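You operate a simulated robot arm through the tools that you are given. There is no shell and no other tool. Be economical: measure what you need, move in short steps, check, and stop when the job is done.

You run a simulated robot arm. Do the job below in one go: nothing can be reset, and whatever is moved stays where it is left.

TASK
Reset the tank's fuse switch and heat the water to 60 degrees.
Fine: shut the fuses door, set the tank dial, heat switch on, and wait till the gauge shows it.
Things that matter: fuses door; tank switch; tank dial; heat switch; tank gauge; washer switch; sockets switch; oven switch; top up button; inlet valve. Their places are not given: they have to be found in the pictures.

It is judged by the outcome, as a careful person would: the job done as asked, and still so three seconds after it is handed in. It fails if anything else is knocked over, pushed out of place, dropped, spilled or broken.

THE ROBOT
A 7-joint arm with a two-finger parallel gripper, fixed in place. Base frame: the origin is at the foot of the arm, x ahead of it, y to its left, z up. Readings come in mm, rad, newtons and seconds.
With the tool pointing down near the work surface it reaches from about 220 to 720 mm from the base axis. Its first joint turns from -2.007 to 2.007 rad. Payload 3.91 kg.
The TCP is the grasp point between the finger pads, 30 mm short of the fingertips. In the tool frame z runs along the fingers and y along their closing line. The gripper opens to 110 mm. The fingers are 20 mm wide and 10 mm thick; the gripper's body (48 by 112 mm) begins 55 mm behind the TCP.
Orientation is told as [roll, pitch, yaw] about the base's x, y, z axes, in that order, counted from this pose: with the fingers straight down and closing along the base's y, the tool's x points along the base's -x, its y along +y and its z along -z.

THE INTERFACE
- The arm moves only by the tool send_rows. Its argument "rows" is a list that holds one entry, the list of rows, each a list of 7 numbers: the shift along the tool's x, y, z in mm, then the turn, a rotation vector about the tool's x, y, z in rad, then the opening in per cent of the stroke, from 0 (shut) to 100 (fully open). In form: [[[x, y, z, wx, wy, wz, gripper], ...]]. A call has 1 to 8 rows; each row shifts and turns the commanded pose from where the row before left it, along the tool's axes as they then stand. A row lasts 0.2 s, in which the tool goes at most 50 mm and 0.15 rad; a call with a longer step from one row to the next is refused whole, and so is a gripper value outside its range. Where a pose cannot be reached the arm comes as near as it can. A force on the tool above 40 N (or 10 N above the force at the start of the call, whichever is more), or a blocked arm, ends the call early, and 0.2 s more pass. Each finger travels about 108 mm/s and halts on what it meets, pressing with about 20 N; the grip force reading is that of the motor and also rises with nothing between the fingers. The clock runs only during rows and for 0.2 s after the last one: add rows that do not move to give the fingers time. The reply holds the time, the measured pose of the TCP, the force on the tool along the base axes, the opening and the grip force, in the units named above and with some noise, and new pictures: "views" is both (left out), scene, wrist or none.
- Cameras (640 x 400 px; columns grow to the right, rows downward): "scene" is fixed at [215.4, 648.4, 1776.2]; the picture's right is [-0.87, -0.50, 0.00], its down [-0.23, 0.40, -0.89] and it looks along [0.45, -0.77, -0.46] (base axes); focal length 362 px, centre (320, 200). "wrist" rides on the gripper at [-36, 0, -57] in the tool frame; the picture's right is [0.00, -1.00, 0.00], its down [0.97, 0.00, -0.24] and it looks along [0.24, 0.00, 0.97] (tool axes); focal length 218 px, centre (320, 200).
- move_column(by): slides the trunk up (or, below 0, down) by that many mm; the arm rides with it, the base frame stays. It gives what a move gives, with no picture.
- pixel_to_xyz(camera, pixels): for up to 12 pixels [column, row] of the newest picture of that camera ("zoom" is the newest enlarged one), the place [x, y, z] in the base frame of the surface seen there, good to about 2 mm, but the place of the scene camera against the robot may be out by one fixed shift of up to 12 mm in any direction. It takes no simulated time.
- inspect(camera, box): a new picture of the part [left, top, right, bottom] of that camera's present view, enlarged. It takes no simulated time.
- sign_off(): hands the job in; it is judged then, once.

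Keep the steps short. Do not move on a guess: measure, check each grasp and each placing, and mend mistakes. In all there are 80 turns and 150 pictures (those below and enlarged ones count). Leave the gripper open and the arm clear of the work at the hand-in unless told otherwise, and finish with a single line.

The tools are called after ">>>" as a command line: name --argument value ..., lists and objects as JSON in quotes. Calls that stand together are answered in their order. send_rows: Moves the arm, as the interface text tells. Its arguments: {"type":"object","properties":{"rows":{"type":"array","items":{"type":"array","items":{"type":"array","items":{"type":"number"}}}},"views":{"type":"string","enum":["both","scene","wrist","none"]}},"required":["rows"]} The other tools are called the same way: move_column (by) slides the trunk up or down; pixel_to_xyz (camera, pixels) gives the place of the surface under pixels of a picture; inspect (camera, box) takes an enlarged picture of a part of a camera's view; sign_off () hands the job in.

At the start:

```text
t: 0.0
tcp_pos: [406.7, -178.5, 1528.1]
orientation: [-0.002, 0.0, 0.001]
wrist_force: [0.4, 0.5, -0.6]
grip_width: 109.9
gripper_force: 0.1
trunk travel left (down, up): [-925.0, 65.0]
```

scene: 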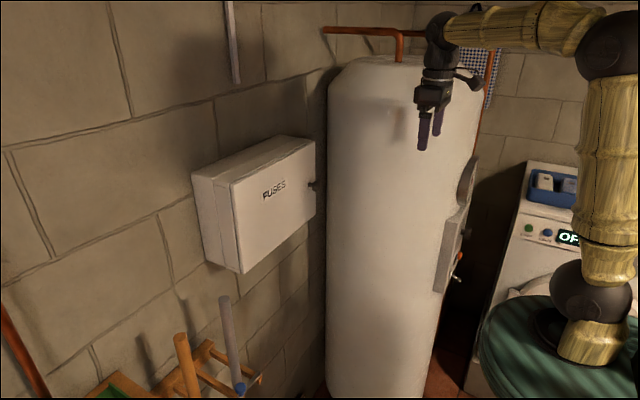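
wrist: 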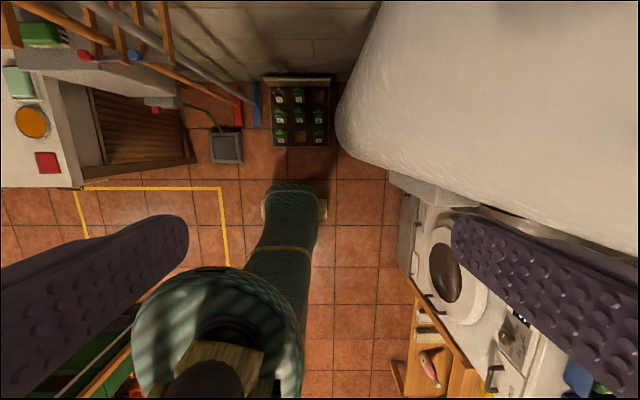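

I see a fuse box at about (255,200) in the scene and the tank with a side panel at about (455,235). I'll enlarge both and measure them.

>>> inspect --camera "scene" --box '[400, 130, 520, 310]'

>>> inspect --camera "scene" --box '[180, 120, 340, 280]'

>>> pixel_to_xyz --camera "scene" --pixels '[[192, 175], [231, 185], [240, 270], [315, 140], [315, 215], [313, 186], [465, 180], [450, 250], [440, 290], [456, 278], [462, 232], [400, 200]]'

```text
2.22 times, centred on (460, 220) of scene
```

zoom: 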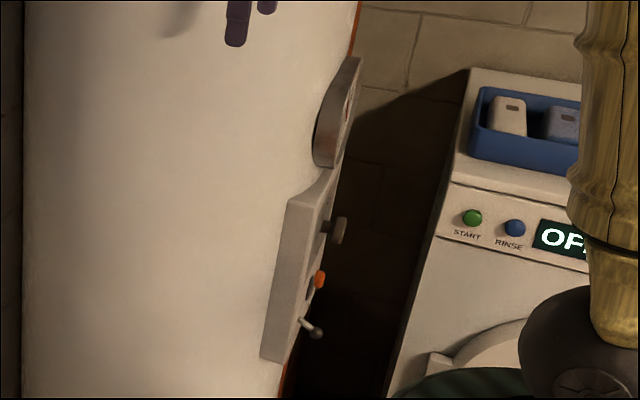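

```text
2.50 times, centred on (260, 200) of scene
```

zoom: 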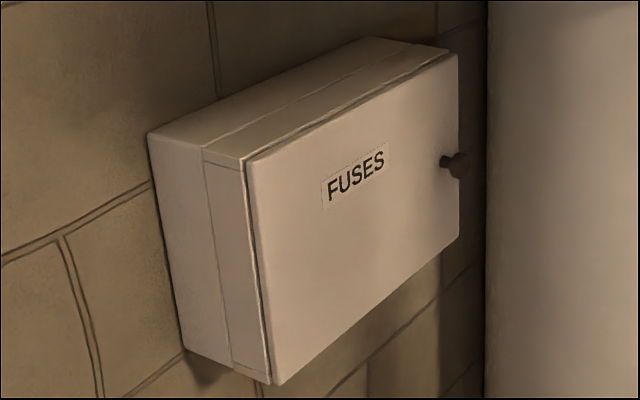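

```text
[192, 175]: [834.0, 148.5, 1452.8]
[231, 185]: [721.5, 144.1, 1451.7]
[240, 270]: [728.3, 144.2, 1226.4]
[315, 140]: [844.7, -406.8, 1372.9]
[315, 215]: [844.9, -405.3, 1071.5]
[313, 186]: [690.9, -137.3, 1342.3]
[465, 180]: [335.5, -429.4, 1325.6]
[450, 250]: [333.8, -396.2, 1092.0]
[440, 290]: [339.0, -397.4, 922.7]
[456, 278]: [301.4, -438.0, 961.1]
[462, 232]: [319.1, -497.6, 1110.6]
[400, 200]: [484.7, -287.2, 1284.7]
```

The fuse box front is at x≈721 with its knob at about (691,-137,1342). The tank panel is near x≈335, y≈-400 to -500. I'll turn the tool to point along +x to look at the box, drifting a little to +y.

>>> send_rows --rows '[[[0, 15, 0, 0, -0.15, 0, 50], [0, 15, 0, 0, -0.15, 0, 50], [0, 15, 0, 0, -0.15, 0, 50], [0, 15, 0, 0, -0.15, 0, 50], [0, 15, 0, 0, -0.15, 0, 50], [0, 15, 0, 0, -0.15, 0, 50], [0, 15, 0, 0, -0.15, 0, 50], [0, 15, 0, 0, -0.15, 0, 50]]]' --views "none"

>>> send_rows --rows '[[[0, 0, 0, 0, -0.15, 0, 50], [0, 0, 0, 0, -0.15, 0, 50], [0, 0, 0, 0, -0.07, 0, 50], [0, 0, 0, 0, 0, 0, 50]]]'

```text
t: 1.8
tcp_pos: [428.8, -70.7, 1494.4]
orientation: [-0.151, -1.16, 0.186]
wrist_force: [1.4, -1.7, 3.0]
grip_width: 55.0
gripper_force: 0.0
out of reach, approached as far as the arm can: row 6, 7, 8
trunk travel left (down, up): [-925.0, 65.0]
```

```text
t: 2.8
tcp_pos: [455.7, -90.4, 1527.2]
orientation: [-0.667, -1.57, 0.665]
wrist_force: [0.0, -0.2, -0.1]
grip_width: 54.8
gripper_force: 0.0
out of reach, approached as far as the arm can: row 1, 2, 3
trunk travel left (down, up): [-925.0, 65.0]
```

scene: 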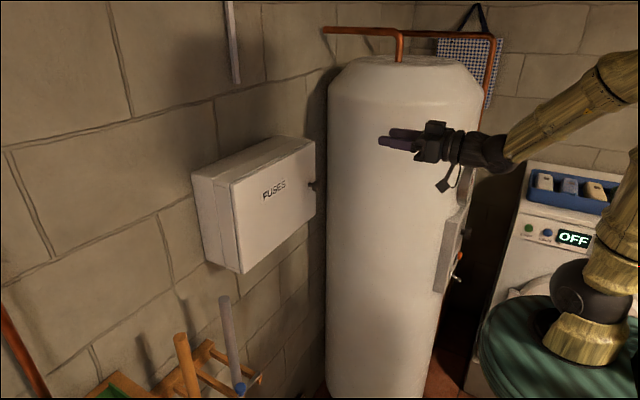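
wrist: 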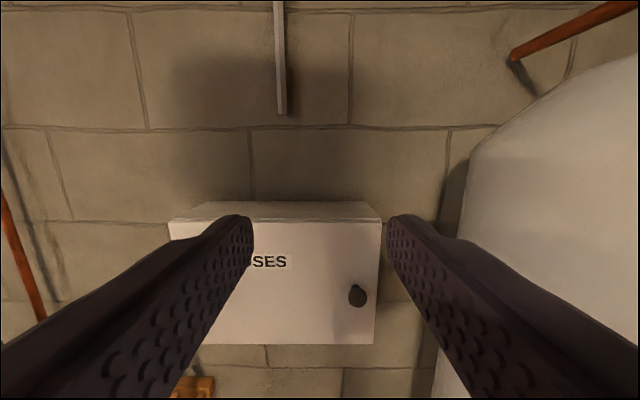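

The wrist view now shows the fuse box with its knob at about (357,295). I'll measure the knob and the door edges.

>>> pixel_to_xyz --camera "wrist" --pixels '[[357, 295], [357, 305], [350, 293], [365, 295], [374, 335], [374, 260], [340, 270], [200, 340], [330, 340], [460, 260]]'

>>> inspect --camera "wrist" --box '[240, 200, 440, 350]'

```text
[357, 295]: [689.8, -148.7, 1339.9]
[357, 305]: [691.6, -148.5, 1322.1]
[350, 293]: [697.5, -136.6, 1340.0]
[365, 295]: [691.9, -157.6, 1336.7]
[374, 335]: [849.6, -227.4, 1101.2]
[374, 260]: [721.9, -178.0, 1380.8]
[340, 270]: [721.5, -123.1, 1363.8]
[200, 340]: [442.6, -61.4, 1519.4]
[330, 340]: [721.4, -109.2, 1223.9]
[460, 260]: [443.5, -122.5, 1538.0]
```

```text
2.67 times, centred on (340, 275) of wrist
```

zoom: 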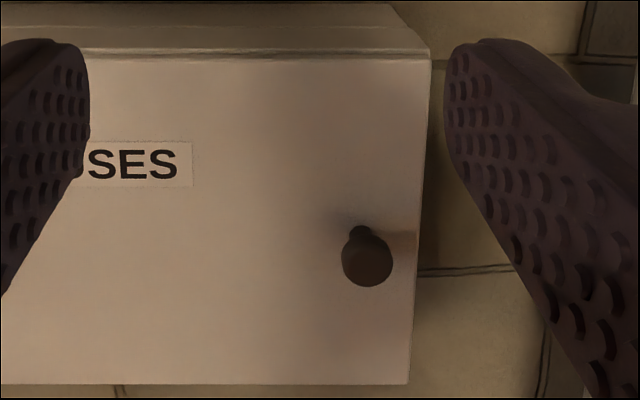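

The knob is at about (690,-148,1335). I'll lower the trunk 190 mm to bring the tool to knob height, then look again.

>>> move_column --by -190

>>> send_rows --rows '[[[0, -20, 20, 0, 0, 0, 50], [0, -20, 20, 0, 0, 0, 50], [0, -15, 20, 0, 0, 0, 50], [0, 0, 0, 0, 0, 0, 50]]]'

>>> pixel_to_xyz --camera "wrist" --pixels '[[490, 150], [550, 150], [600, 150], [470, 120], [480, 80]]'

```text
t: 4.9
tcp_pos: [454.9, -90.1, 1336.9]
orientation: [-0.152, -1.567, 0.155]
wrist_force: [-0.3, 0.7, 1.4]
grip_width: 54.9
gripper_force: 0.1
trunk travel left (down, up): [-735.0, 255.0]
```

```text
t: 5.9
tcp_pos: [515.3, -144.7, 1337.1]
orientation: [-0.159, -1.568, 0.159]
wrist_force: [0.0, 0.3, -0.3]
grip_width: 55.0
gripper_force: 0.0
trunk travel left (down, up): [-735.0, 255.0]
```

scene: 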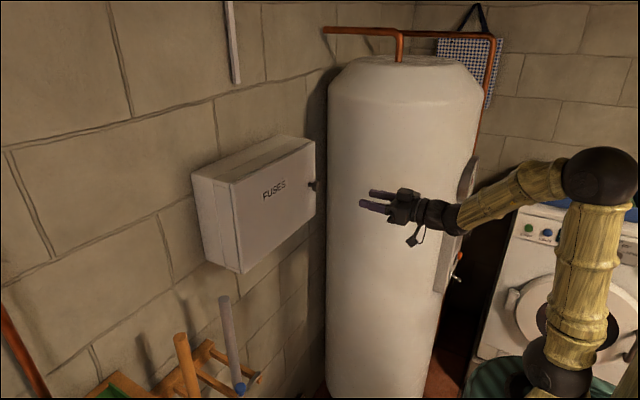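
wrist: 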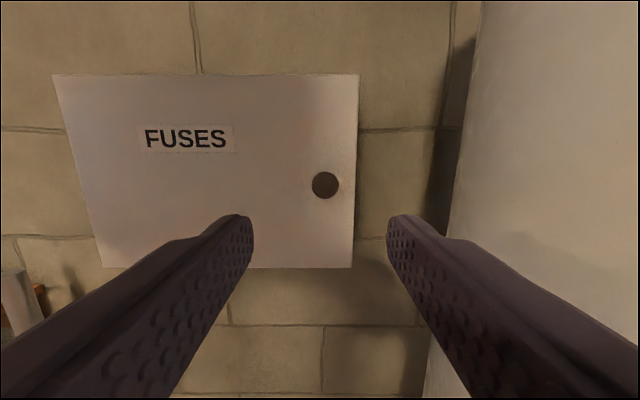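

```text
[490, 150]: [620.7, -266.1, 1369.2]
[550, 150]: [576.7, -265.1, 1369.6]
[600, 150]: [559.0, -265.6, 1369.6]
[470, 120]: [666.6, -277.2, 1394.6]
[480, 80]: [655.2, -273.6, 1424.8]
```

The tank's nearest surface is at y≈-265, which leaves about 60 mm clear of the gripper body. I'll measure the knob at (326,185) again from here.

>>> pixel_to_xyz --camera "wrist" --pixels '[[326, 185], [314, 185], [337, 185], [326, 174], [326, 197], [345, 185], [353, 260], [60, 80], [103, 262], [355, 80]]'

```text
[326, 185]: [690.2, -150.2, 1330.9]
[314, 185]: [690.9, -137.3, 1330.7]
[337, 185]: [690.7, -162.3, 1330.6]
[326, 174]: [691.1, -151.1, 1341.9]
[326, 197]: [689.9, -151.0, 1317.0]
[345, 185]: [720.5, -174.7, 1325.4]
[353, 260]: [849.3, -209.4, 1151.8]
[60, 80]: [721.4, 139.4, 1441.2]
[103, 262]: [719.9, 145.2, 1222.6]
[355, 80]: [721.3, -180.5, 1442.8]
```

The knob is centred at (690,-150,1330), 26 mm across, and the hinge is at y≈142. I'll approach with the open gripper so the pads straddle it.

>>> send_rows --rows '[[[6, -5, 30, 0, 0, 0, 50], [0, 0, 30, 0, 0, 0, 50], [0, 0, 30, 0, 0, 0, 50], [0, 0, 30, 0, 0, 0, 50], [0, 0, 30, 0, 0, 0, 50], [0, 0, 20, 0, 0, 0, 50], [0, 0, 0, 0, 0, 0, 50]]]' --views "wrist"

```text
t: 7.5
tcp_pos: [686.8, -151.2, 1330.0]
orientation: [-0.008, -1.569, 0.008]
wrist_force: [-0.7, -0.4, -0.1]
grip_width: 55.2
gripper_force: 0.0
trunk travel left (down, up): [-735.0, 255.0]
```

wrist: 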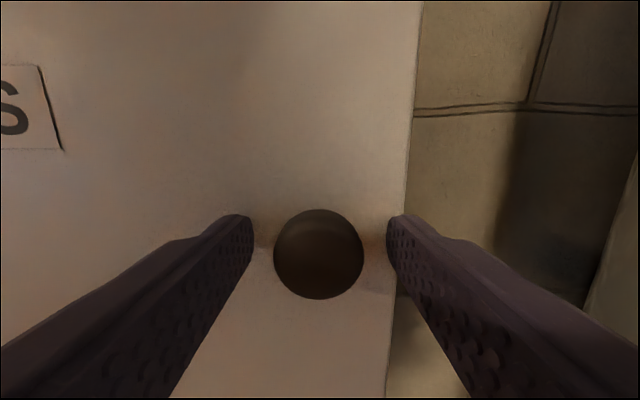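

The knob is centred between the pads, so I'll close on it.

>>> send_rows --rows '[[[0, 0, 0, 0, 0, 0, 15], [0, 0, 0, 0, 0, 0, 15], [0, 0, 0, 0, 0, 0, 15]]]' --views "none"

```text
t: 8.3
tcp_pos: [685.0, -149.9, 1330.3]
orientation: [-0.189, -1.567, 0.191]
wrist_force: [-0.3, 1.2, -0.5]
grip_width: 29.0
gripper_force: 45.1
trunk travel left (down, up): [-735.0, 255.0]
```

I have the knob: width 29, force 45. I'll pull the door along its arc, a short test first.

>>> send_rows --rows '[[[0, 2.5, -14.6, 0.05, 0, 0, 15], [0, 5, -29.2, 0.1, 0, 0, 15], [0, 5, -29.2, 0.1, 0, 0, 15], [0, 0, 0, 0, 0, 0, 15]]]'

```text
t: 9.0
tcp_pos: [643.3, -140.5, 1326.9]
orientation: [1.858, -1.526, -2.009]
wrist_force: [0.6, 9.0, 12.9]
grip_width: 29.1
gripper_force: 44.6
trunk travel left (down, up): [-735.0, 255.0]
stopped in row 3: the force on the tool passed its limit (the readings are from after the stop); the commanded pose is now the measured one
```

scene: 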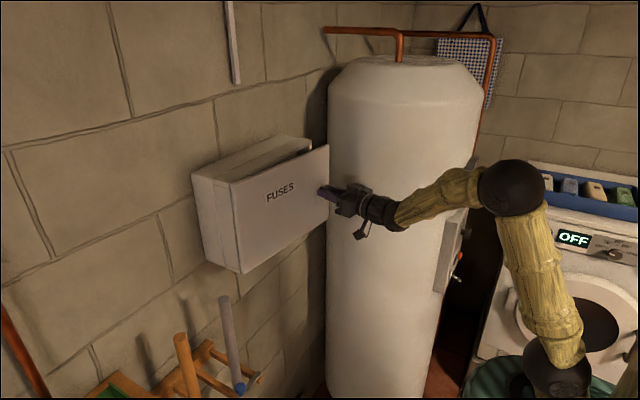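
wrist: 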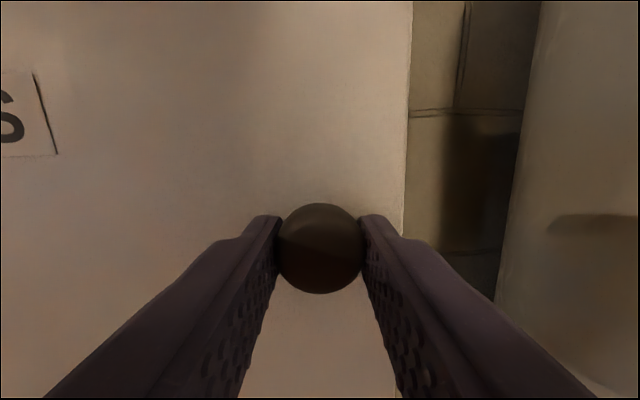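

The door is open about 0.15 rad and the grip still holds. I'll continue with smaller steps and correct the 3 mm sag.

>>> send_rows --rows '[[[-2, 2.5, -14.6, 0.05, 0, 0, 18], [0, 2.5, -14.6, 0.05, 0, 0, 18], [0, 2.5, -14.6, 0.05, 0, 0, 18], [0, 2.5, -14.6, 0.05, 0, 0, 18], [0, 2.5, -14.6, 0.05, 0, 0, 18], [0, 2.5, -14.6, 0.05, 0, 0, 18], [0, 0, 0, 0, 0, 0, 18]]]'

```text
t: 9.4
tcp_pos: [633.1, -137.0, 1327.2]
orientation: [1.779, -1.509, -1.979]
wrist_force: [0.1, 3.5, 13.2]
grip_width: 29.3
gripper_force: 45.0
trunk travel left (down, up): [-735.0, 255.0]
stopped in row 2: the force on the tool passed its limit (the readings are from after the stop); the commanded pose is now the measured one
```

scene: 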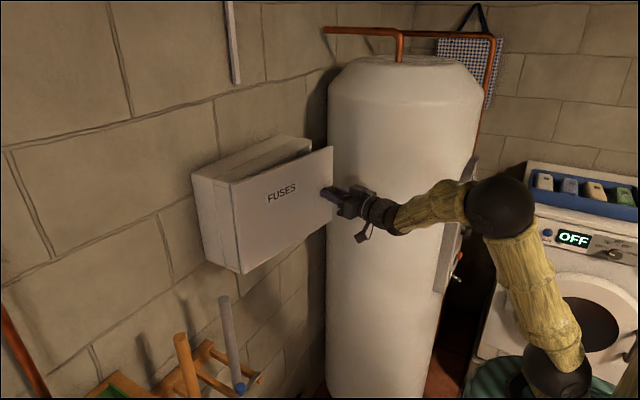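
wrist: 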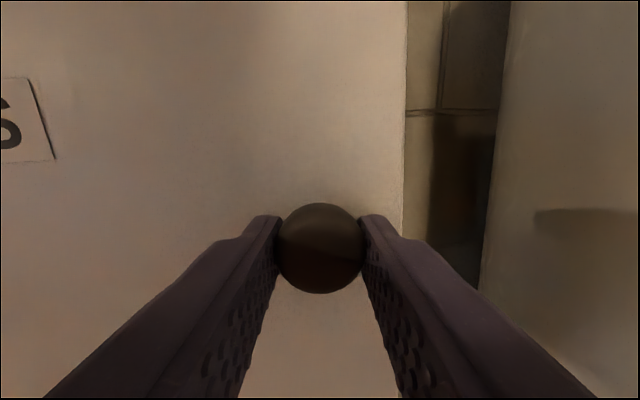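

The door arc fits the hinge model at about 0.19 rad, and the stress is vertical with a slight roll of the tool. I'll loosen, correct the roll and height, and regrip.

>>> send_rows --rows '[[[0, 0, 0, 0, 0, 0, 40], [-3, 0, 0, 0, 0, -0.06, 40], [0, 0, 0, 0, 0, 0, 40], [0, 0, 0, 0, 0, 0, 22], [0, 0, 0, 0, 0, 0, 22]]]' --views "wrist"

```text
t: 10.7
tcp_pos: [631.7, -138.5, 1327.0]
orientation: [-3.001, -1.568, 2.798]
wrist_force: [0.7, -0.1, -0.6]
grip_width: 29.4
gripper_force: 44.9
trunk travel left (down, up): [-735.0, 255.0]
```

wrist: 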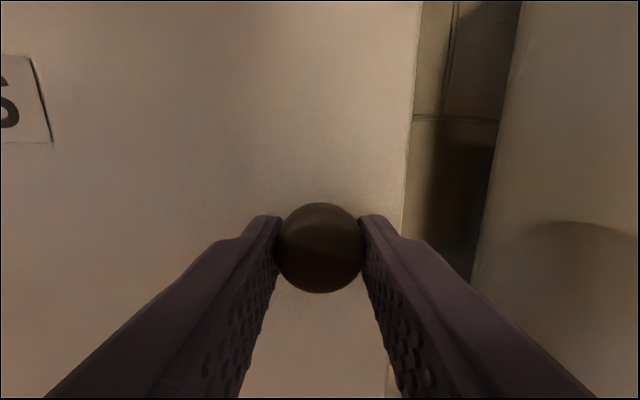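

The stress is gone. I'll continue the arc with small steps.

>>> send_rows --rows '[[[0, 2.2, -14.6, 0.05, 0, 0, 22], [0, 2.2, -14.6, 0.05, 0, 0, 22], [0, 2.2, -14.6, 0.05, 0, 0, 22], [0, 2.2, -14.6, 0.05, 0, 0, 22], [0, 2.2, -14.6, 0.05, 0, 0, 22], [0, 2.2, -14.6, 0.05, 0, 0, 22], [0, 0, 0, 0, 0, 0, 22]]]' --views "none"

```text
t: 12.2
tcp_pos: [553.5, -96.9, 1329.1]
orientation: [2.792, -1.564, 2.988]
wrist_force: [-1.0, -3.2, 11.5]
grip_width: 29.2
gripper_force: 44.8
trunk travel left (down, up): [-735.0, 255.0]
```

The door is at about 0.5 rad, as the model predicts. I'll nudge up a little and continue.

>>> send_rows --rows '[[[-2, 2.2, -14.6, 0.05, 0, 0, 22], [0, 2.2, -14.6, 0.05, 0, 0, 22], [0, 2.2, -14.6, 0.05, 0, 0, 22], [0, 2.2, -14.6, 0.05, 0, 0, 22], [0, 2.2, -14.6, 0.05, 0, 0, 22], [0, 2.2, -14.6, 0.05, 0, 0, 22], [0, 2.2, -14.6, 0.05, 0, 0, 22], [0, 0, 0, 0, 0, 0, 22]]]' --views "scene"

```text
t: 14.1
tcp_pos: [480.9, -23.8, 1329.1]
orientation: [2.232, -1.562, -3.086]
wrist_force: [-10.4, -8.5, -6.5]
grip_width: 29.2
gripper_force: 44.8
trunk travel left (down, up): [-735.0, 255.0]
```

scene: 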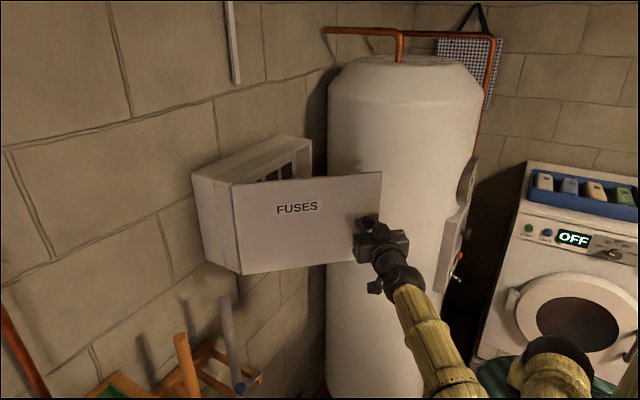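

The door is open about 0.85 rad and tracking well. I'll continue.

>>> send_rows --rows '[[[1, 2.2, -14.6, 0.05, 0, 0, 22], [0, 2.2, -14.6, 0.05, 0, 0, 22], [0, 2.2, -14.6, 0.05, 0, 0, 22], [0, 2.2, -14.6, 0.05, 0, 0, 22], [0, 2.2, -14.6, 0.05, 0, 0, 22], [0, 2.2, -14.6, 0.05, 0, 0, 22], [0, 2.2, -14.6, 0.05, 0, 0, 22], [0, 0, 0, 0, 0, 0, 22]]]' --views "scene"

```text
t: 15.8
tcp_pos: [436.7, 69.0, 1329.0]
orientation: [1.977, -1.563, 3.105]
wrist_force: [-18.0, -6.4, -3.6]
grip_width: 29.3
gripper_force: 45.1
trunk travel left (down, up): [-735.0, 255.0]
```

scene: 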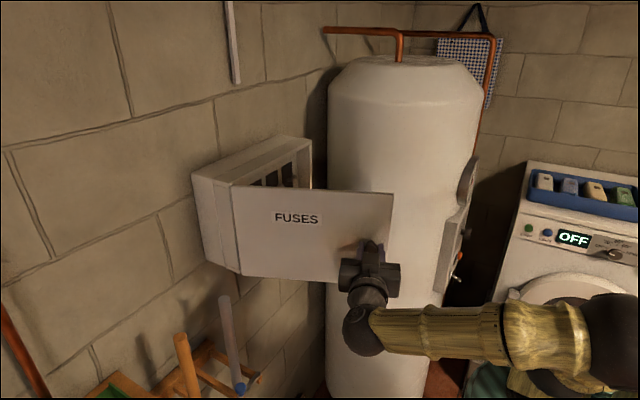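

The door is at about 1.2 rad. I'll pull a bit further, easing the radial stress.

>>> send_rows --rows '[[[0, 3, -14.6, 0.05, 0, 0, 22], [0, 2.5, -14.6, 0.05, 0, 0, 22], [0, 2.2, -14.6, 0.05, 0, 0, 22], [0, 2.2, -14.6, 0.05, 0, 0, 22], [0, 0, 0, 0, 0, 0, 45], [0, 0, 0, 0, 0, 0, 45]]]' --views "none"

>>> send_rows --rows '[[[0, 0, -30, 0, 0, 0, 45], [0, 0, -30, 0, 0, 0, 45], [-40, 0, 0, 0, 0, 0, 45], [-40, 0, 0, 0, 0, 0, 45], [-40, 0, 0, 0, 0, 0, 45], [-40, 0, 0, 0, 0, 0, 45], [-40, 0, 0, 0, 0, 0, 45], [0, 0, 0, 0, 0, 0, 45]]]'

```text
t: 17.2
tcp_pos: [433.4, 128.9, 1328.5]
orientation: [2.048, -1.565, 2.835]
wrist_force: [0.0, -0.2, 0.2]
grip_width: 49.5
gripper_force: 0.0
trunk travel left (down, up): [-735.0, 255.0]
```

```text
t: 19.1
tcp_pos: [421.5, 190.1, 1528.0]
orientation: [2.173, -1.568, 2.709]
wrist_force: [-0.7, 0.3, -0.3]
grip_width: 49.3
gripper_force: 0.2
trunk travel left (down, up): [-735.0, 255.0]
```

scene: 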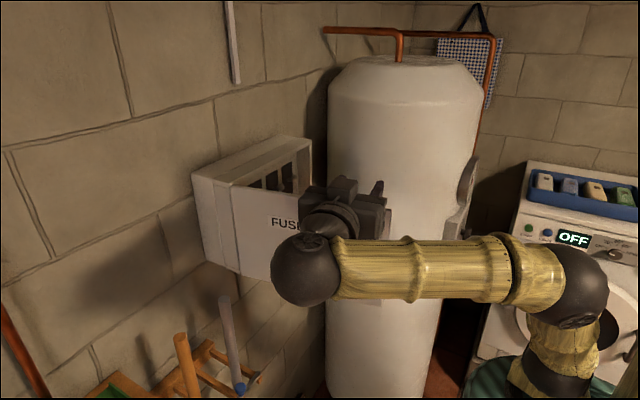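
wrist: 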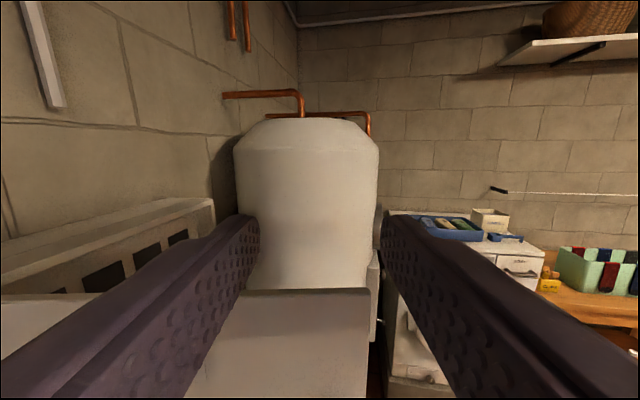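

The knob is released and the gripper is clear above the door top (z 1443). I'll turn back to face +x while moving to the open side.

>>> send_rows --rows '[[[0, -4.2, 24.6, -0.15, 0, 0, 45], [0, -7.9, 23.7, -0.15, 0, 0, 45], [0, -11.3, 22.3, -0.15, 0, 0, 45], [0, -14.5, 20.3, -0.15, 0, 0, 45], [0, -17.4, 17.9, -0.15, 0, 0, 45], [0, -19.9, 15.1, -0.15, 0, 0, 45], [0, -21.9, 12, -0.15, 0, 0, 45], [0, -23.5, 8.6, -0.15, 0, 0, 45]]]' --views "none"

>>> send_rows --rows '[[[0, -25, -5, -0.1, 0, 0, 45], [0, -25, -5, -0.1, 0, 0, 45], [0, -25, 0, 0, 0, 0, 45], [0, 0, 0, 0, 0, 0, 45]]]'

```text
t: 20.9
tcp_pos: [439.1, 73.7, 1483.8]
orientation: [-2.518, -1.567, 2.216]
wrist_force: [0.3, 0.6, -0.5]
grip_width: 49.6
gripper_force: 0.0
out of reach, approached as far as the arm can: row 6, 7, 8
trunk travel left (down, up): [-735.0, 255.0]
```

```text
t: 21.4
tcp_pos: [464.7, 63.4, 1475.1]
orientation: [2.896, -1.527, -3.08]
wrist_force: [-6.6, -2.8, 11.6]
grip_width: 49.8
gripper_force: 0.0
out of reach, approached as far as the arm can: row 1, 2
trunk travel left (down, up): [-735.0, 255.0]
stopped in row 2: the force on the tool passed its limit (the readings are from after the stop); the commanded pose is now the measured one
```

scene: 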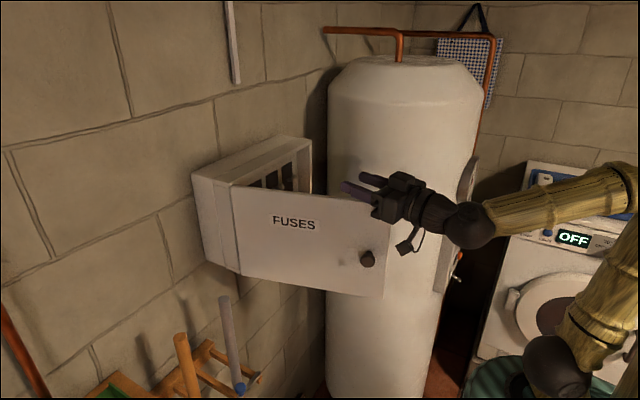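
wrist: 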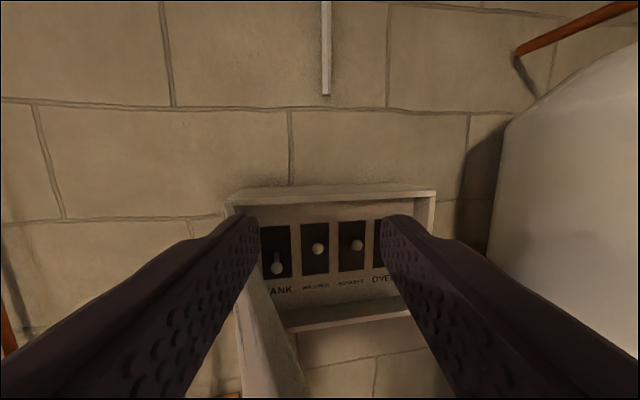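

I can see the tank switch, leftmost and down, with washer and sockets up beside it. The arm sagged onto the door top, so I'll raise the trunk to get clear.

>>> move_column --by 60

>>> send_rows --rows '[[[0, -30, -5, 0, 0, 0, 45], [0, -30, -5, 0, 0, 0, 45], [0, -30, 0, 0, 0, 0, 45], [0, -30, 0, 0, 0, 0, 45], [0, 0, 0, 0, 0, 0, 45]]]'

```text
t: 22.4
tcp_pos: [465.3, 62.7, 1531.6]
orientation: [2.904, -1.53, -3.085]
wrist_force: [0.1, -0.7, 0.2]
grip_width: 49.4
gripper_force: 0.1
trunk travel left (down, up): [-795.0, 195.0]
```

```text
t: 23.6
tcp_pos: [468.5, 37.8, 1515.2]
orientation: [2.902, -1.53, -3.084]
wrist_force: [0.7, -0.6, 0.2]
grip_width: 49.6
gripper_force: 0.0
out of reach, approached as far as the arm can: row 1, 2, 3, 4
trunk travel left (down, up): [-795.0, 195.0]
```

scene: 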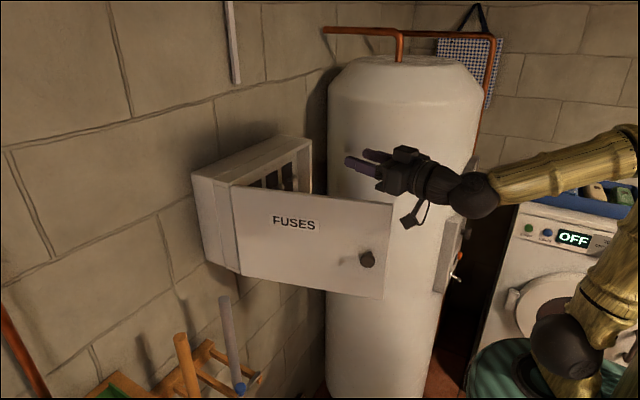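
wrist: 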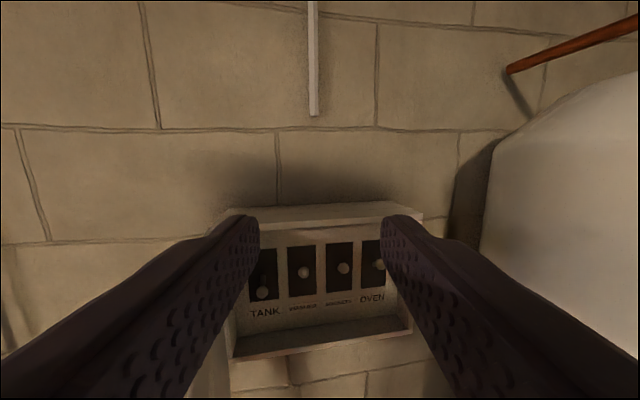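

The arm is at its inner reach limit here. I'll measure the switches from this view, then move forward.

>>> pixel_to_xyz --camera "wrist" --pixels '[[263, 293], [263, 270], [305, 273], [344, 269], [380, 265], [278, 300], [320, 300], [330, 340], [262, 250], [360, 335]]'

>>> inspect --camera "wrist" --box '[220, 190, 440, 370]'

```text
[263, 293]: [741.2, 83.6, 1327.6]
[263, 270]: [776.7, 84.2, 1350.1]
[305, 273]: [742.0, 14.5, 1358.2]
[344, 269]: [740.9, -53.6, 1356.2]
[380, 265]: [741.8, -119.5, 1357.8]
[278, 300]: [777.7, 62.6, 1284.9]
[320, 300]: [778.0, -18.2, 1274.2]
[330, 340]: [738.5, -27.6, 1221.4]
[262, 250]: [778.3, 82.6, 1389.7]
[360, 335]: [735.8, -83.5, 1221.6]
```

```text
2.22 times, centred on (330, 280) of wrist
```

zoom: 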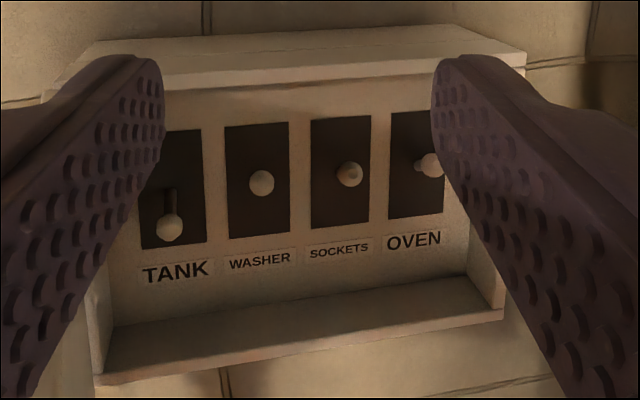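

The tank lever tip is at (741,84,1322), down; the others sit at z≈1358. I'll angle the tool about +0.4 rad in yaw so its body clears the door. Next I go forward, over to the right, turn, and shut the fingers.

>>> send_rows --rows '[[[0, 0, 36, 0, 0.04, 0, 20], [0, 0, 36, 0, 0, 0, 0], [0, -27, 36, 0, 0, 0, 0], [0, -27, 0, -0.15, 0, 0, 0], [0, -27, 0, -0.15, 0, 0, 0], [0, 0, 0, -0.15, 0, 0, 0], [0, 0, 0, -0.15, 0, 0, 0], [0, 0, 0, 0, 0, 0, 0]]]'

```text
t: 24.1
tcp_pos: [499.6, 31.7, 1512.4]
orientation: [2.15, -1.567, -2.331]
wrist_force: [0.6, 0.2, -1.0]
grip_width: 0.2
gripper_force: 20.1
trunk travel left (down, up): [-795.0, 195.0]
stopped in row 2: the force on the tool passed its limit (the readings are from after the stop); the commanded pose is now the measured one
```

scene: 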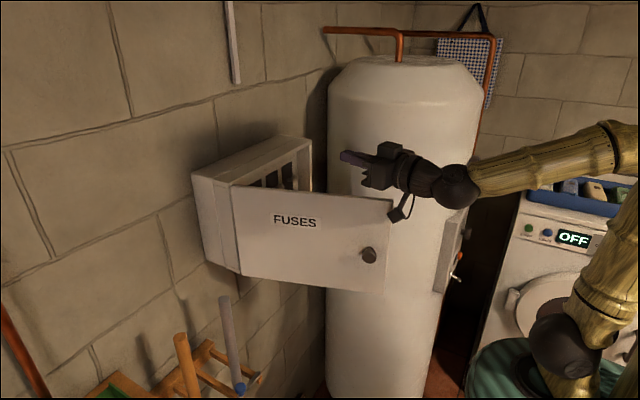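
wrist: 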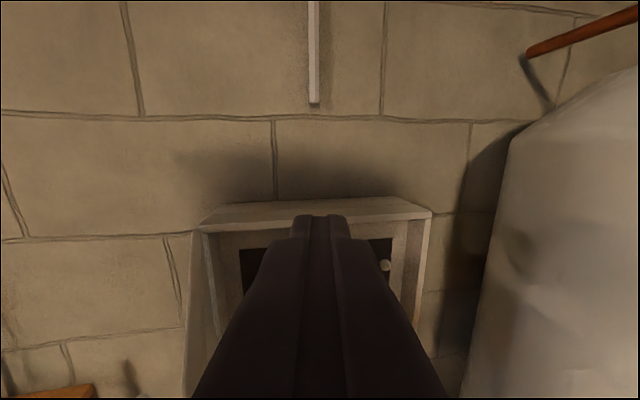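

The fingers snapping shut tripped the limit, with no harm done. I'll continue the same move.

>>> send_rows --rows '[[[0, 0, 35, 0, 0, 0, 0], [0, 0, 35, 0, 0, 0, 0], [0, -27, 0, 0, 0, 0, 0], [0, -27, 0, -0.15, 0, 0, 0], [0, -27, 0, -0.15, 0, 0, 0], [0, 0, 0, -0.15, 0, 0, 0], [0, 0, 0, -0.15, 0, 0, 0], [0, 0, 0, 0, 0, 0, 0]]]' --views "none"

```text
t: 25.9
tcp_pos: [554.5, -62.5, 1513.2]
orientation: [3.054, -1.566, -2.633]
wrist_force: [-0.8, 0.3, 0.6]
grip_width: 0.0
gripper_force: 20.2
trunk travel left (down, up): [-795.0, 195.0]
```

The tool is at (555,-63,1513) with yaw 0.42. I'll lower the trunk to put the fingers at z≈1300, below the lever.

>>> move_column --by -213

>>> send_rows --rows '[[[0, 0, 0, 0, 0, 0, 0]]]'

```text
t: 26.8
tcp_pos: [554.4, -62.1, 1459.3]
orientation: [-2.917, -1.538, -2.941]
wrist_force: [0.4, 0.4, 8.3]
grip_width: 0.0
gripper_force: 19.9
trunk travel left (down, up): [-729.0, 261.0]
stopped: the force on the tool passed its limit (the readings are from after the stop); the commanded pose is now the measured one
```

```text
t: 27.2
tcp_pos: [554.4, -62.0, 1459.0]
orientation: [-2.918, -1.538, -2.941]
wrist_force: [0.4, 1.3, 8.2]
grip_width: 0.0
gripper_force: 19.8
trunk travel left (down, up): [-729.0, 261.0]
```

scene: 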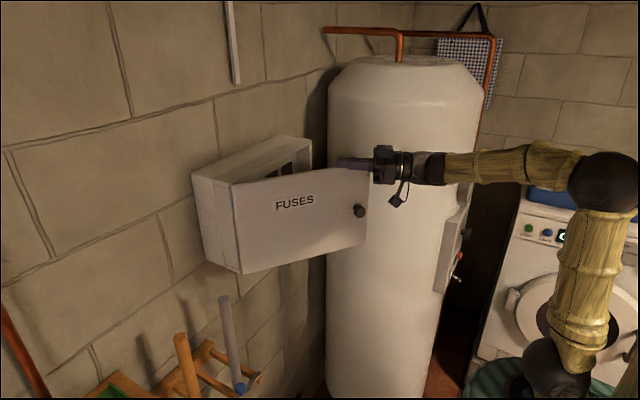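
wrist: 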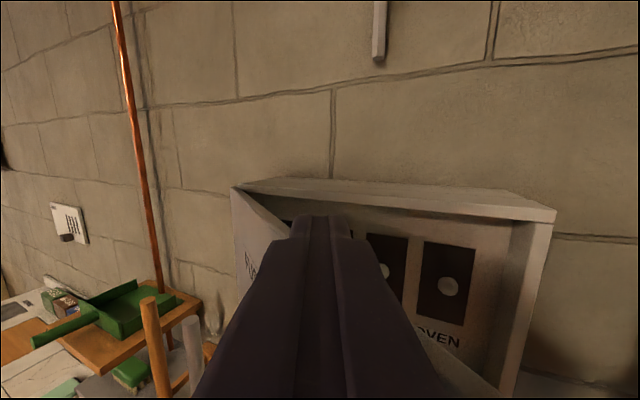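

The door was dragged partly shut and is now under the fingers. I'll raise 40 mm and measure the door's edge.

>>> move_column --by 45

>>> pixel_to_xyz --camera "scene" --pixels '[[364, 235], [240, 260], [360, 211], [300, 230]]'

>>> send_rows --rows '[[[0, 0, 0, 0, 0, 0, 0]]]' --views "scene"

```text
t: 28.1
tcp_pos: [553.6, -61.7, 1502.7]
orientation: [-2.921, -1.542, -2.938]
wrist_force: [-0.7, 0.6, 0.4]
grip_width: 0.0
gripper_force: 20.3
trunk travel left (down, up): [-774.0, 216.0]
```

```text
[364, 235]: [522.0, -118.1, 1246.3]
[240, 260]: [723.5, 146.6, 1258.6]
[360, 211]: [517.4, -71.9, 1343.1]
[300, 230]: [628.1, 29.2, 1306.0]
```

```text
t: 28.5
tcp_pos: [554.0, -61.9, 1503.1]
orientation: [-2.923, -1.539, -2.937]
wrist_force: [-0.3, 1.0, 0.3]
grip_width: 0.1
gripper_force: 19.6
trunk travel left (down, up): [-774.0, 216.0]
```

scene: 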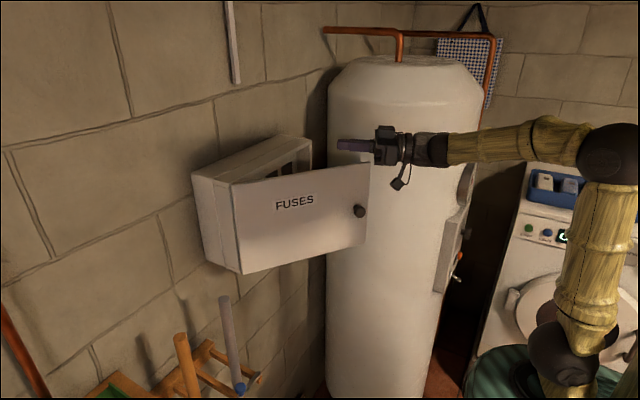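

The door is at about 0.65 rad, with its edge at about (522,-118). I'll move sideways to the tank side of the door, above it, then lower behind it.

>>> send_rows --rows '[[[0, -31, 0, 0, 0, 0, 0], [0, -31, 0, 0, 0, 0, 0], [0, -31, 0, 0, 0, 0, 0], [0, 0, 0, 0, 0, 0, 0]]]'

```text
t: 29.5
tcp_pos: [592.8, -145.9, 1506.8]
orientation: [-2.903, -1.539, -2.956]
wrist_force: [0.9, 0.1, 0.8]
grip_width: 0.1
gripper_force: 19.8
trunk travel left (down, up): [-774.0, 216.0]
```

scene: 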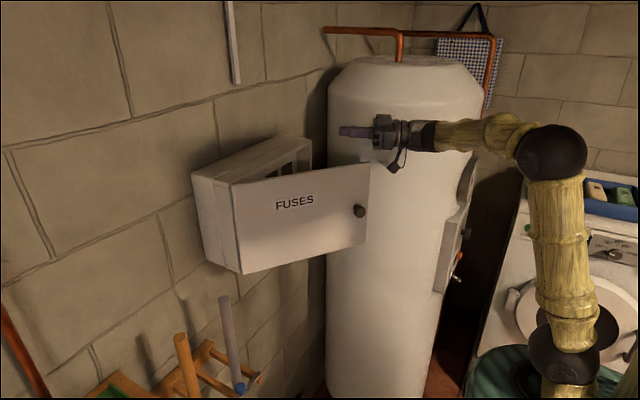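
wrist: 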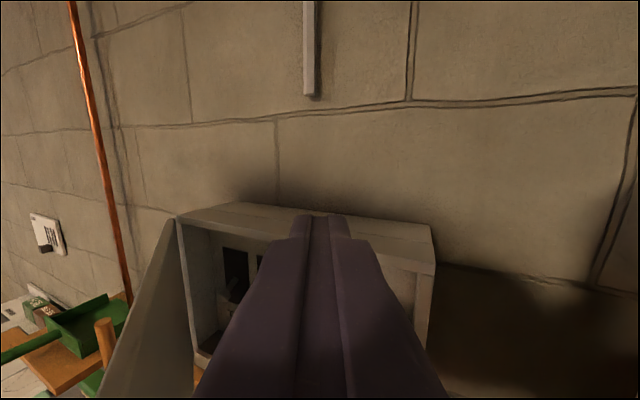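

The door is now on the left of the fingers. I'll take 15 mm more clearance and lower.

>>> send_rows --rows '[[[0, -15, 0, 0, 0, 0, 0], [0, 0, 0, 0, 0, 0, 0]]]' --views "none"

>>> move_column --by -170

>>> send_rows --rows '[[[0, 0, 0, 0, 0, 0, 0]]]'

```text
t: 30.1
tcp_pos: [600.0, -161.2, 1505.3]
orientation: [-2.926, -1.539, -2.937]
wrist_force: [0.1, 0.6, -0.1]
grip_width: 0.0
gripper_force: 19.9
trunk travel left (down, up): [-774.0, 216.0]
```

```text
t: 32.0
tcp_pos: [599.4, -159.8, 1334.9]
orientation: [-2.923, -1.539, -2.936]
wrist_force: [0.4, 0.6, -0.9]
grip_width: 0.3
gripper_force: 20.3
trunk travel left (down, up): [-604.0, 386.0]
```

```text
t: 32.4
tcp_pos: [599.0, -160.5, 1335.4]
orientation: [-2.923, -1.54, -2.934]
wrist_force: [0.0, -0.3, -0.4]
grip_width: 0.0
gripper_force: 20.4
trunk travel left (down, up): [-604.0, 386.0]
```

scene: 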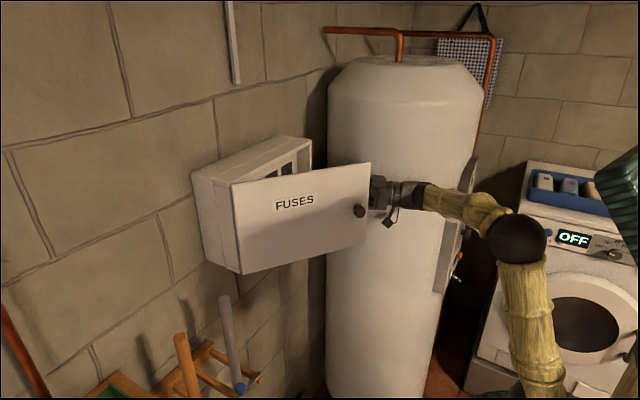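
wrist: 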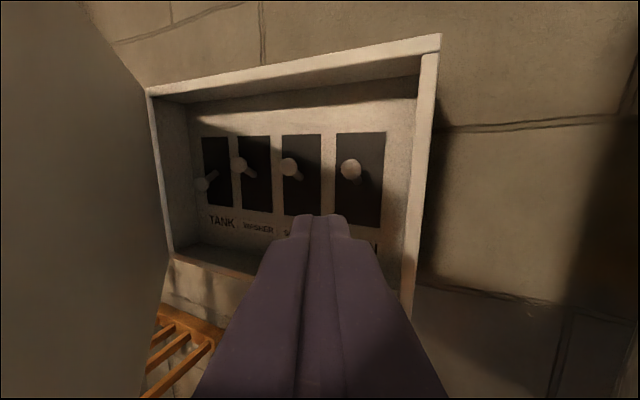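

I'm behind the door now, with a clear view of the switches. I'll sweep along tool +y to push the door open.

>>> send_rows --rows '[[[0, 20, 0, 0, 0, 0, 0], [0, 20, 0, 0, 0, 0, 0], [0, 20, 0, 0, 0, 0, 0], [0, 20, 0, 0, 0, 0, 0], [0, 20, 0, 0, 0, 0, 0], [0, 20, 0, 0, 0, 0, 0], [0, 20, 0, 0, 0, 0, 0], [0, 0, 0, 0, 0, 0, 0]]]'

```text
t: 33.5
tcp_pos: [560.3, -103.9, 1334.3]
orientation: [-2.965, -1.539, -2.918]
wrist_force: [-18.2, -19.1, -1.0]
grip_width: 0.1
gripper_force: 20.2
trunk travel left (down, up): [-604.0, 386.0]
stopped in row 5: the force on the tool passed its limit (the readings are from after the stop); the commanded pose is now the measured one
```

scene: 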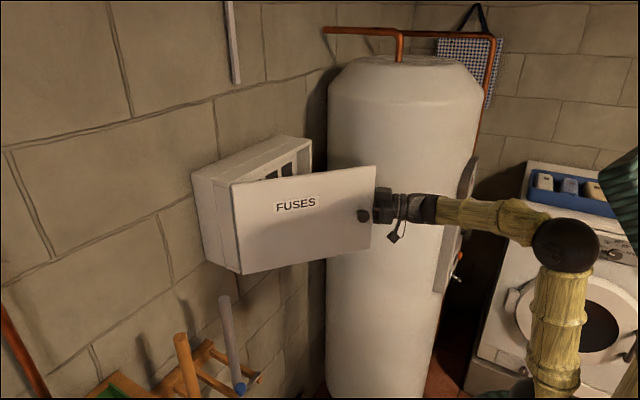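
wrist: 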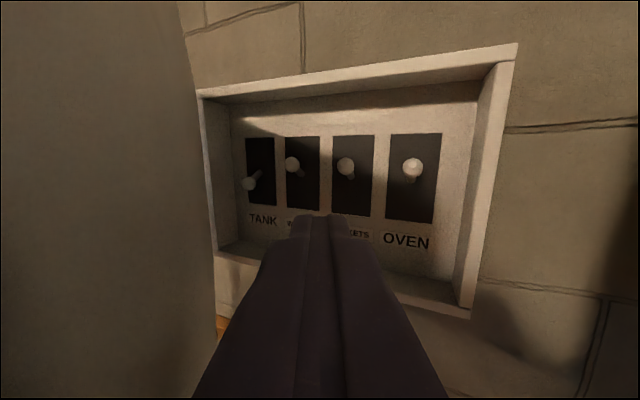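

The body corner is pressing the door edge radially. I'll move along the door's opening tangent instead: back and left.

>>> send_rows --rows '[[[0, -6, 0, 0, 0, 0, 0], [0, 0, -25, 0, 0, 0, 0], [0, 14, -10, 0, 0, 0, 0], [0, 14, -8, 0, 0, 0, 0], [0, 14, -8, 0, 0, 0, 0], [0, 14, -8, 0, 0, 0, 0], [0, 14, -8, 0, 0, 0, 0], [0, 14, -8, 0, 0, 0, 0]]]'

```text
t: 35.3
tcp_pos: [465.4, -52.7, 1330.9]
orientation: [-2.865, -1.542, -3.006]
wrist_force: [0.1, 0.8, 0.5]
grip_width: 0.0
gripper_force: 20.5
trunk travel left (down, up): [-604.0, 386.0]
```

scene: 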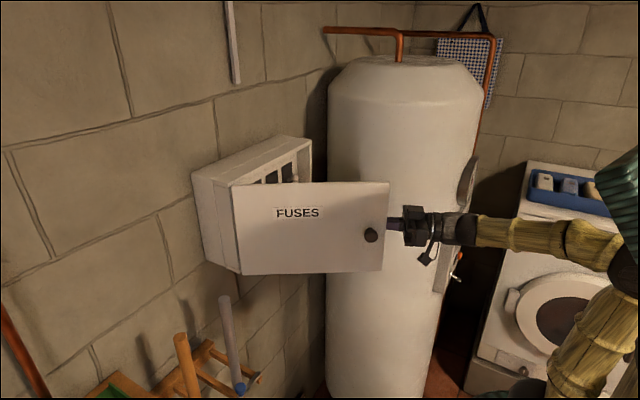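
wrist: 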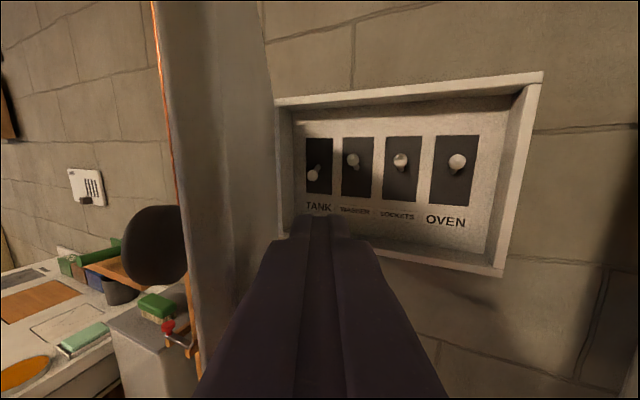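

The door is opening well, now about 1.1 rad. I'll keep pushing, mainly along base +y.

>>> send_rows --rows '[[[0, 16, 7, 0, 0, 0, 0], [0, 16, 7, 0, 0, 0, 0], [0, 16, 7, 0, 0, 0, 0], [0, 16, 7, 0, 0, 0, 0], [0, 16, 7, 0, 0, 0, 0], [0, 16, 7, 0, 0, 0, 0], [0, 16, 7, 0, 0, 0, 0], [0, 16, 7, 0, 0, 0, 0]]]'

```text
t: 36.9
tcp_pos: [459.4, 64.7, 1329.7]
orientation: [-2.95, -1.538, -2.93]
wrist_force: [-38.2, -11.5, 0.3]
grip_width: 0.1
gripper_force: 19.0
out of reach, approached as far as the arm can: row 6
trunk travel left (down, up): [-604.0, 386.0]
stopped in row 8: the force on the tool passed its limit (the readings are from after the stop); the commanded pose is now the measured one
```

scene: 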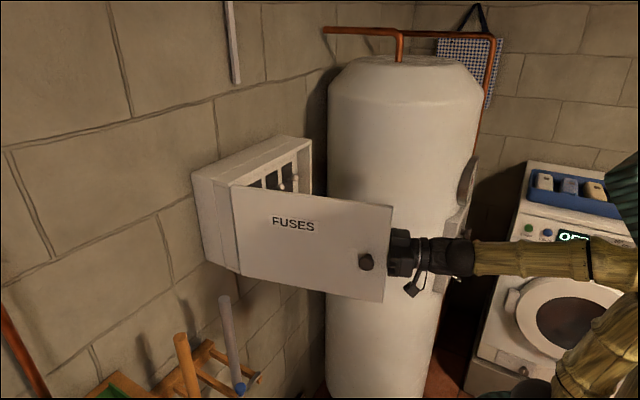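
wrist: 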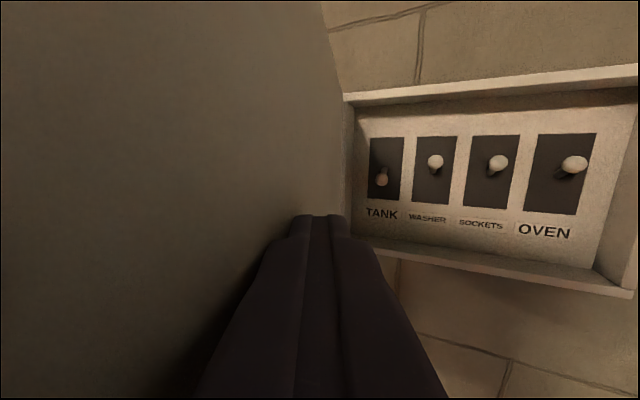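

The door is at about 1.4 rad. That leaves room for an angled reach, so I'll back off to the line leading to the tank lever and drop to z≈1298.

>>> send_rows --rows '[[[0, -30, 0, 0, 0, 0, 0], [8, -26, 15, 0, 0, 0, 0], [8, -25, 16, 0, 0, 0, 0], [8, -25, 16, 0, 0, 0, 0], [8, 0, 16, 0, 0, 0, 0], [0, 0, 0, 0, 0, 0, 0]]]'

```text
t: 37.2
tcp_pos: [462.8, 51.0, 1330.1]
orientation: [-2.911, -1.538, -2.969]
wrist_force: [-40.5, -11.2, 0.0]
grip_width: 0.0
gripper_force: 20.2
trunk travel left (down, up): [-604.0, 386.0]
stopped in row 1: the force on the tool passed its limit (the readings are from after the stop); the commanded pose is now the measured one
```

scene: 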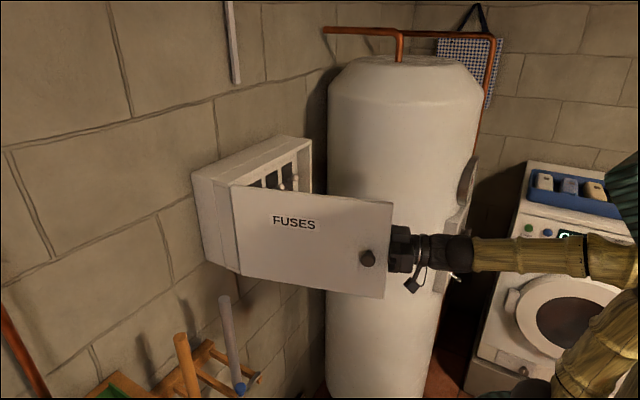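
wrist: 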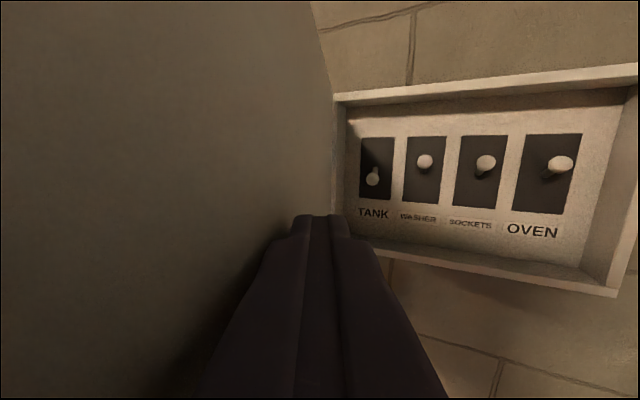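

The body front is pressing the door edge endwise. I'll back off a little first, then slide right.

>>> send_rows --rows '[[[0, 0, -6, 0, 0, 0, 0], [0, -15, -6, 0, 0, 0, 0], [4, -25, 0, 0, 0, 0, 0], [8, -25, 0, 0, 0, 0, 0], [8, -20, 16, 0, 0, 0, 0], [8, 0, 25, 0, 0, 0, 0], [4, 0, 25, 0, 0, 0, 0], [0, 0, 0, 0, 0, 0, 0]]]'

```text
t: 38.5
tcp_pos: [497.7, -31.0, 1316.6]
orientation: [-2.98, -1.531, -2.916]
wrist_force: [-39.6, -20.6, 4.4]
grip_width: 0.0
gripper_force: 20.0
trunk travel left (down, up): [-604.0, 386.0]
stopped in row 6: the force on the tool passed its limit (the readings are from after the stop); the commanded pose is now the measured one
```

scene: 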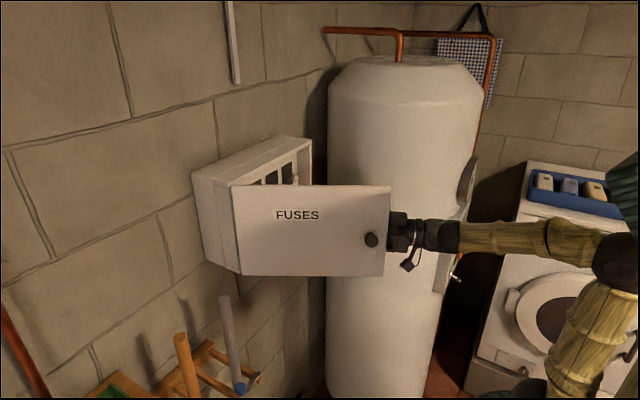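
wrist: 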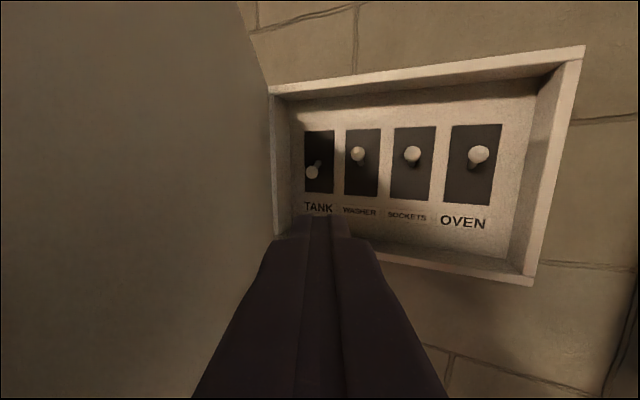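

The door edge dragged along with the body face. I'll back off fully, then turn the tool toward +y so that only the fingertips push the door wider.

>>> send_rows --rows '[[[0, 0, -20, 0, 0, 0, 0], [0, -12, -20, 0, 0, 0, 0], [0, -12, 0, -0.15, 0, 0, 0], [0, 0, 0, -0.15, 0, 0, 0], [0, 0, 0, -0.15, 0, 0, 0], [0, 0, 0, -0.15, 0, 0, 0], [0, 0, 0, -0.15, 0, 0, 0], [0, 0, 0, 0, 0, 0, 0]]]'

```text
t: 40.3
tcp_pos: [479.5, -62.9, 1312.5]
orientation: [-2.175, -1.539, -2.964]
wrist_force: [1.1, -0.1, -0.1]
grip_width: 0.0
gripper_force: 20.0
trunk travel left (down, up): [-604.0, 386.0]
```

scene: 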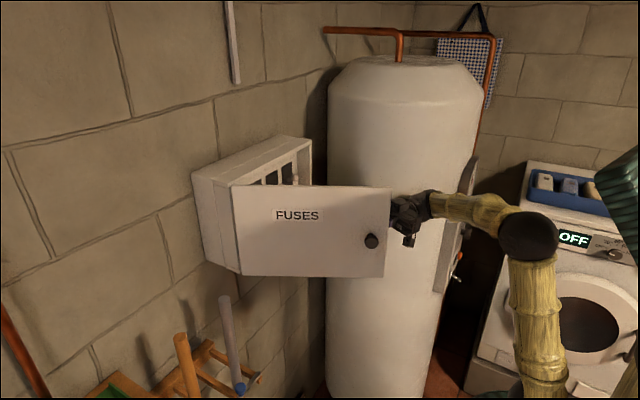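
wrist: 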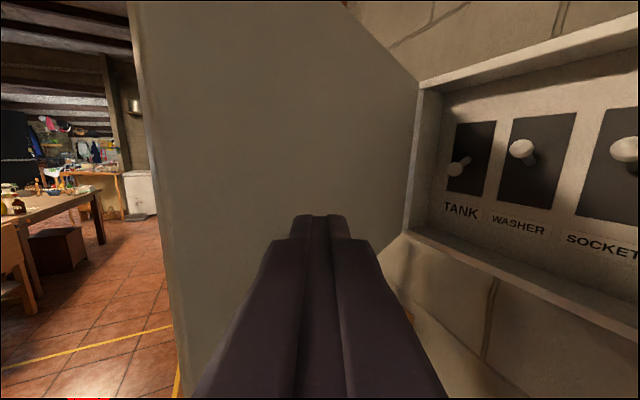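

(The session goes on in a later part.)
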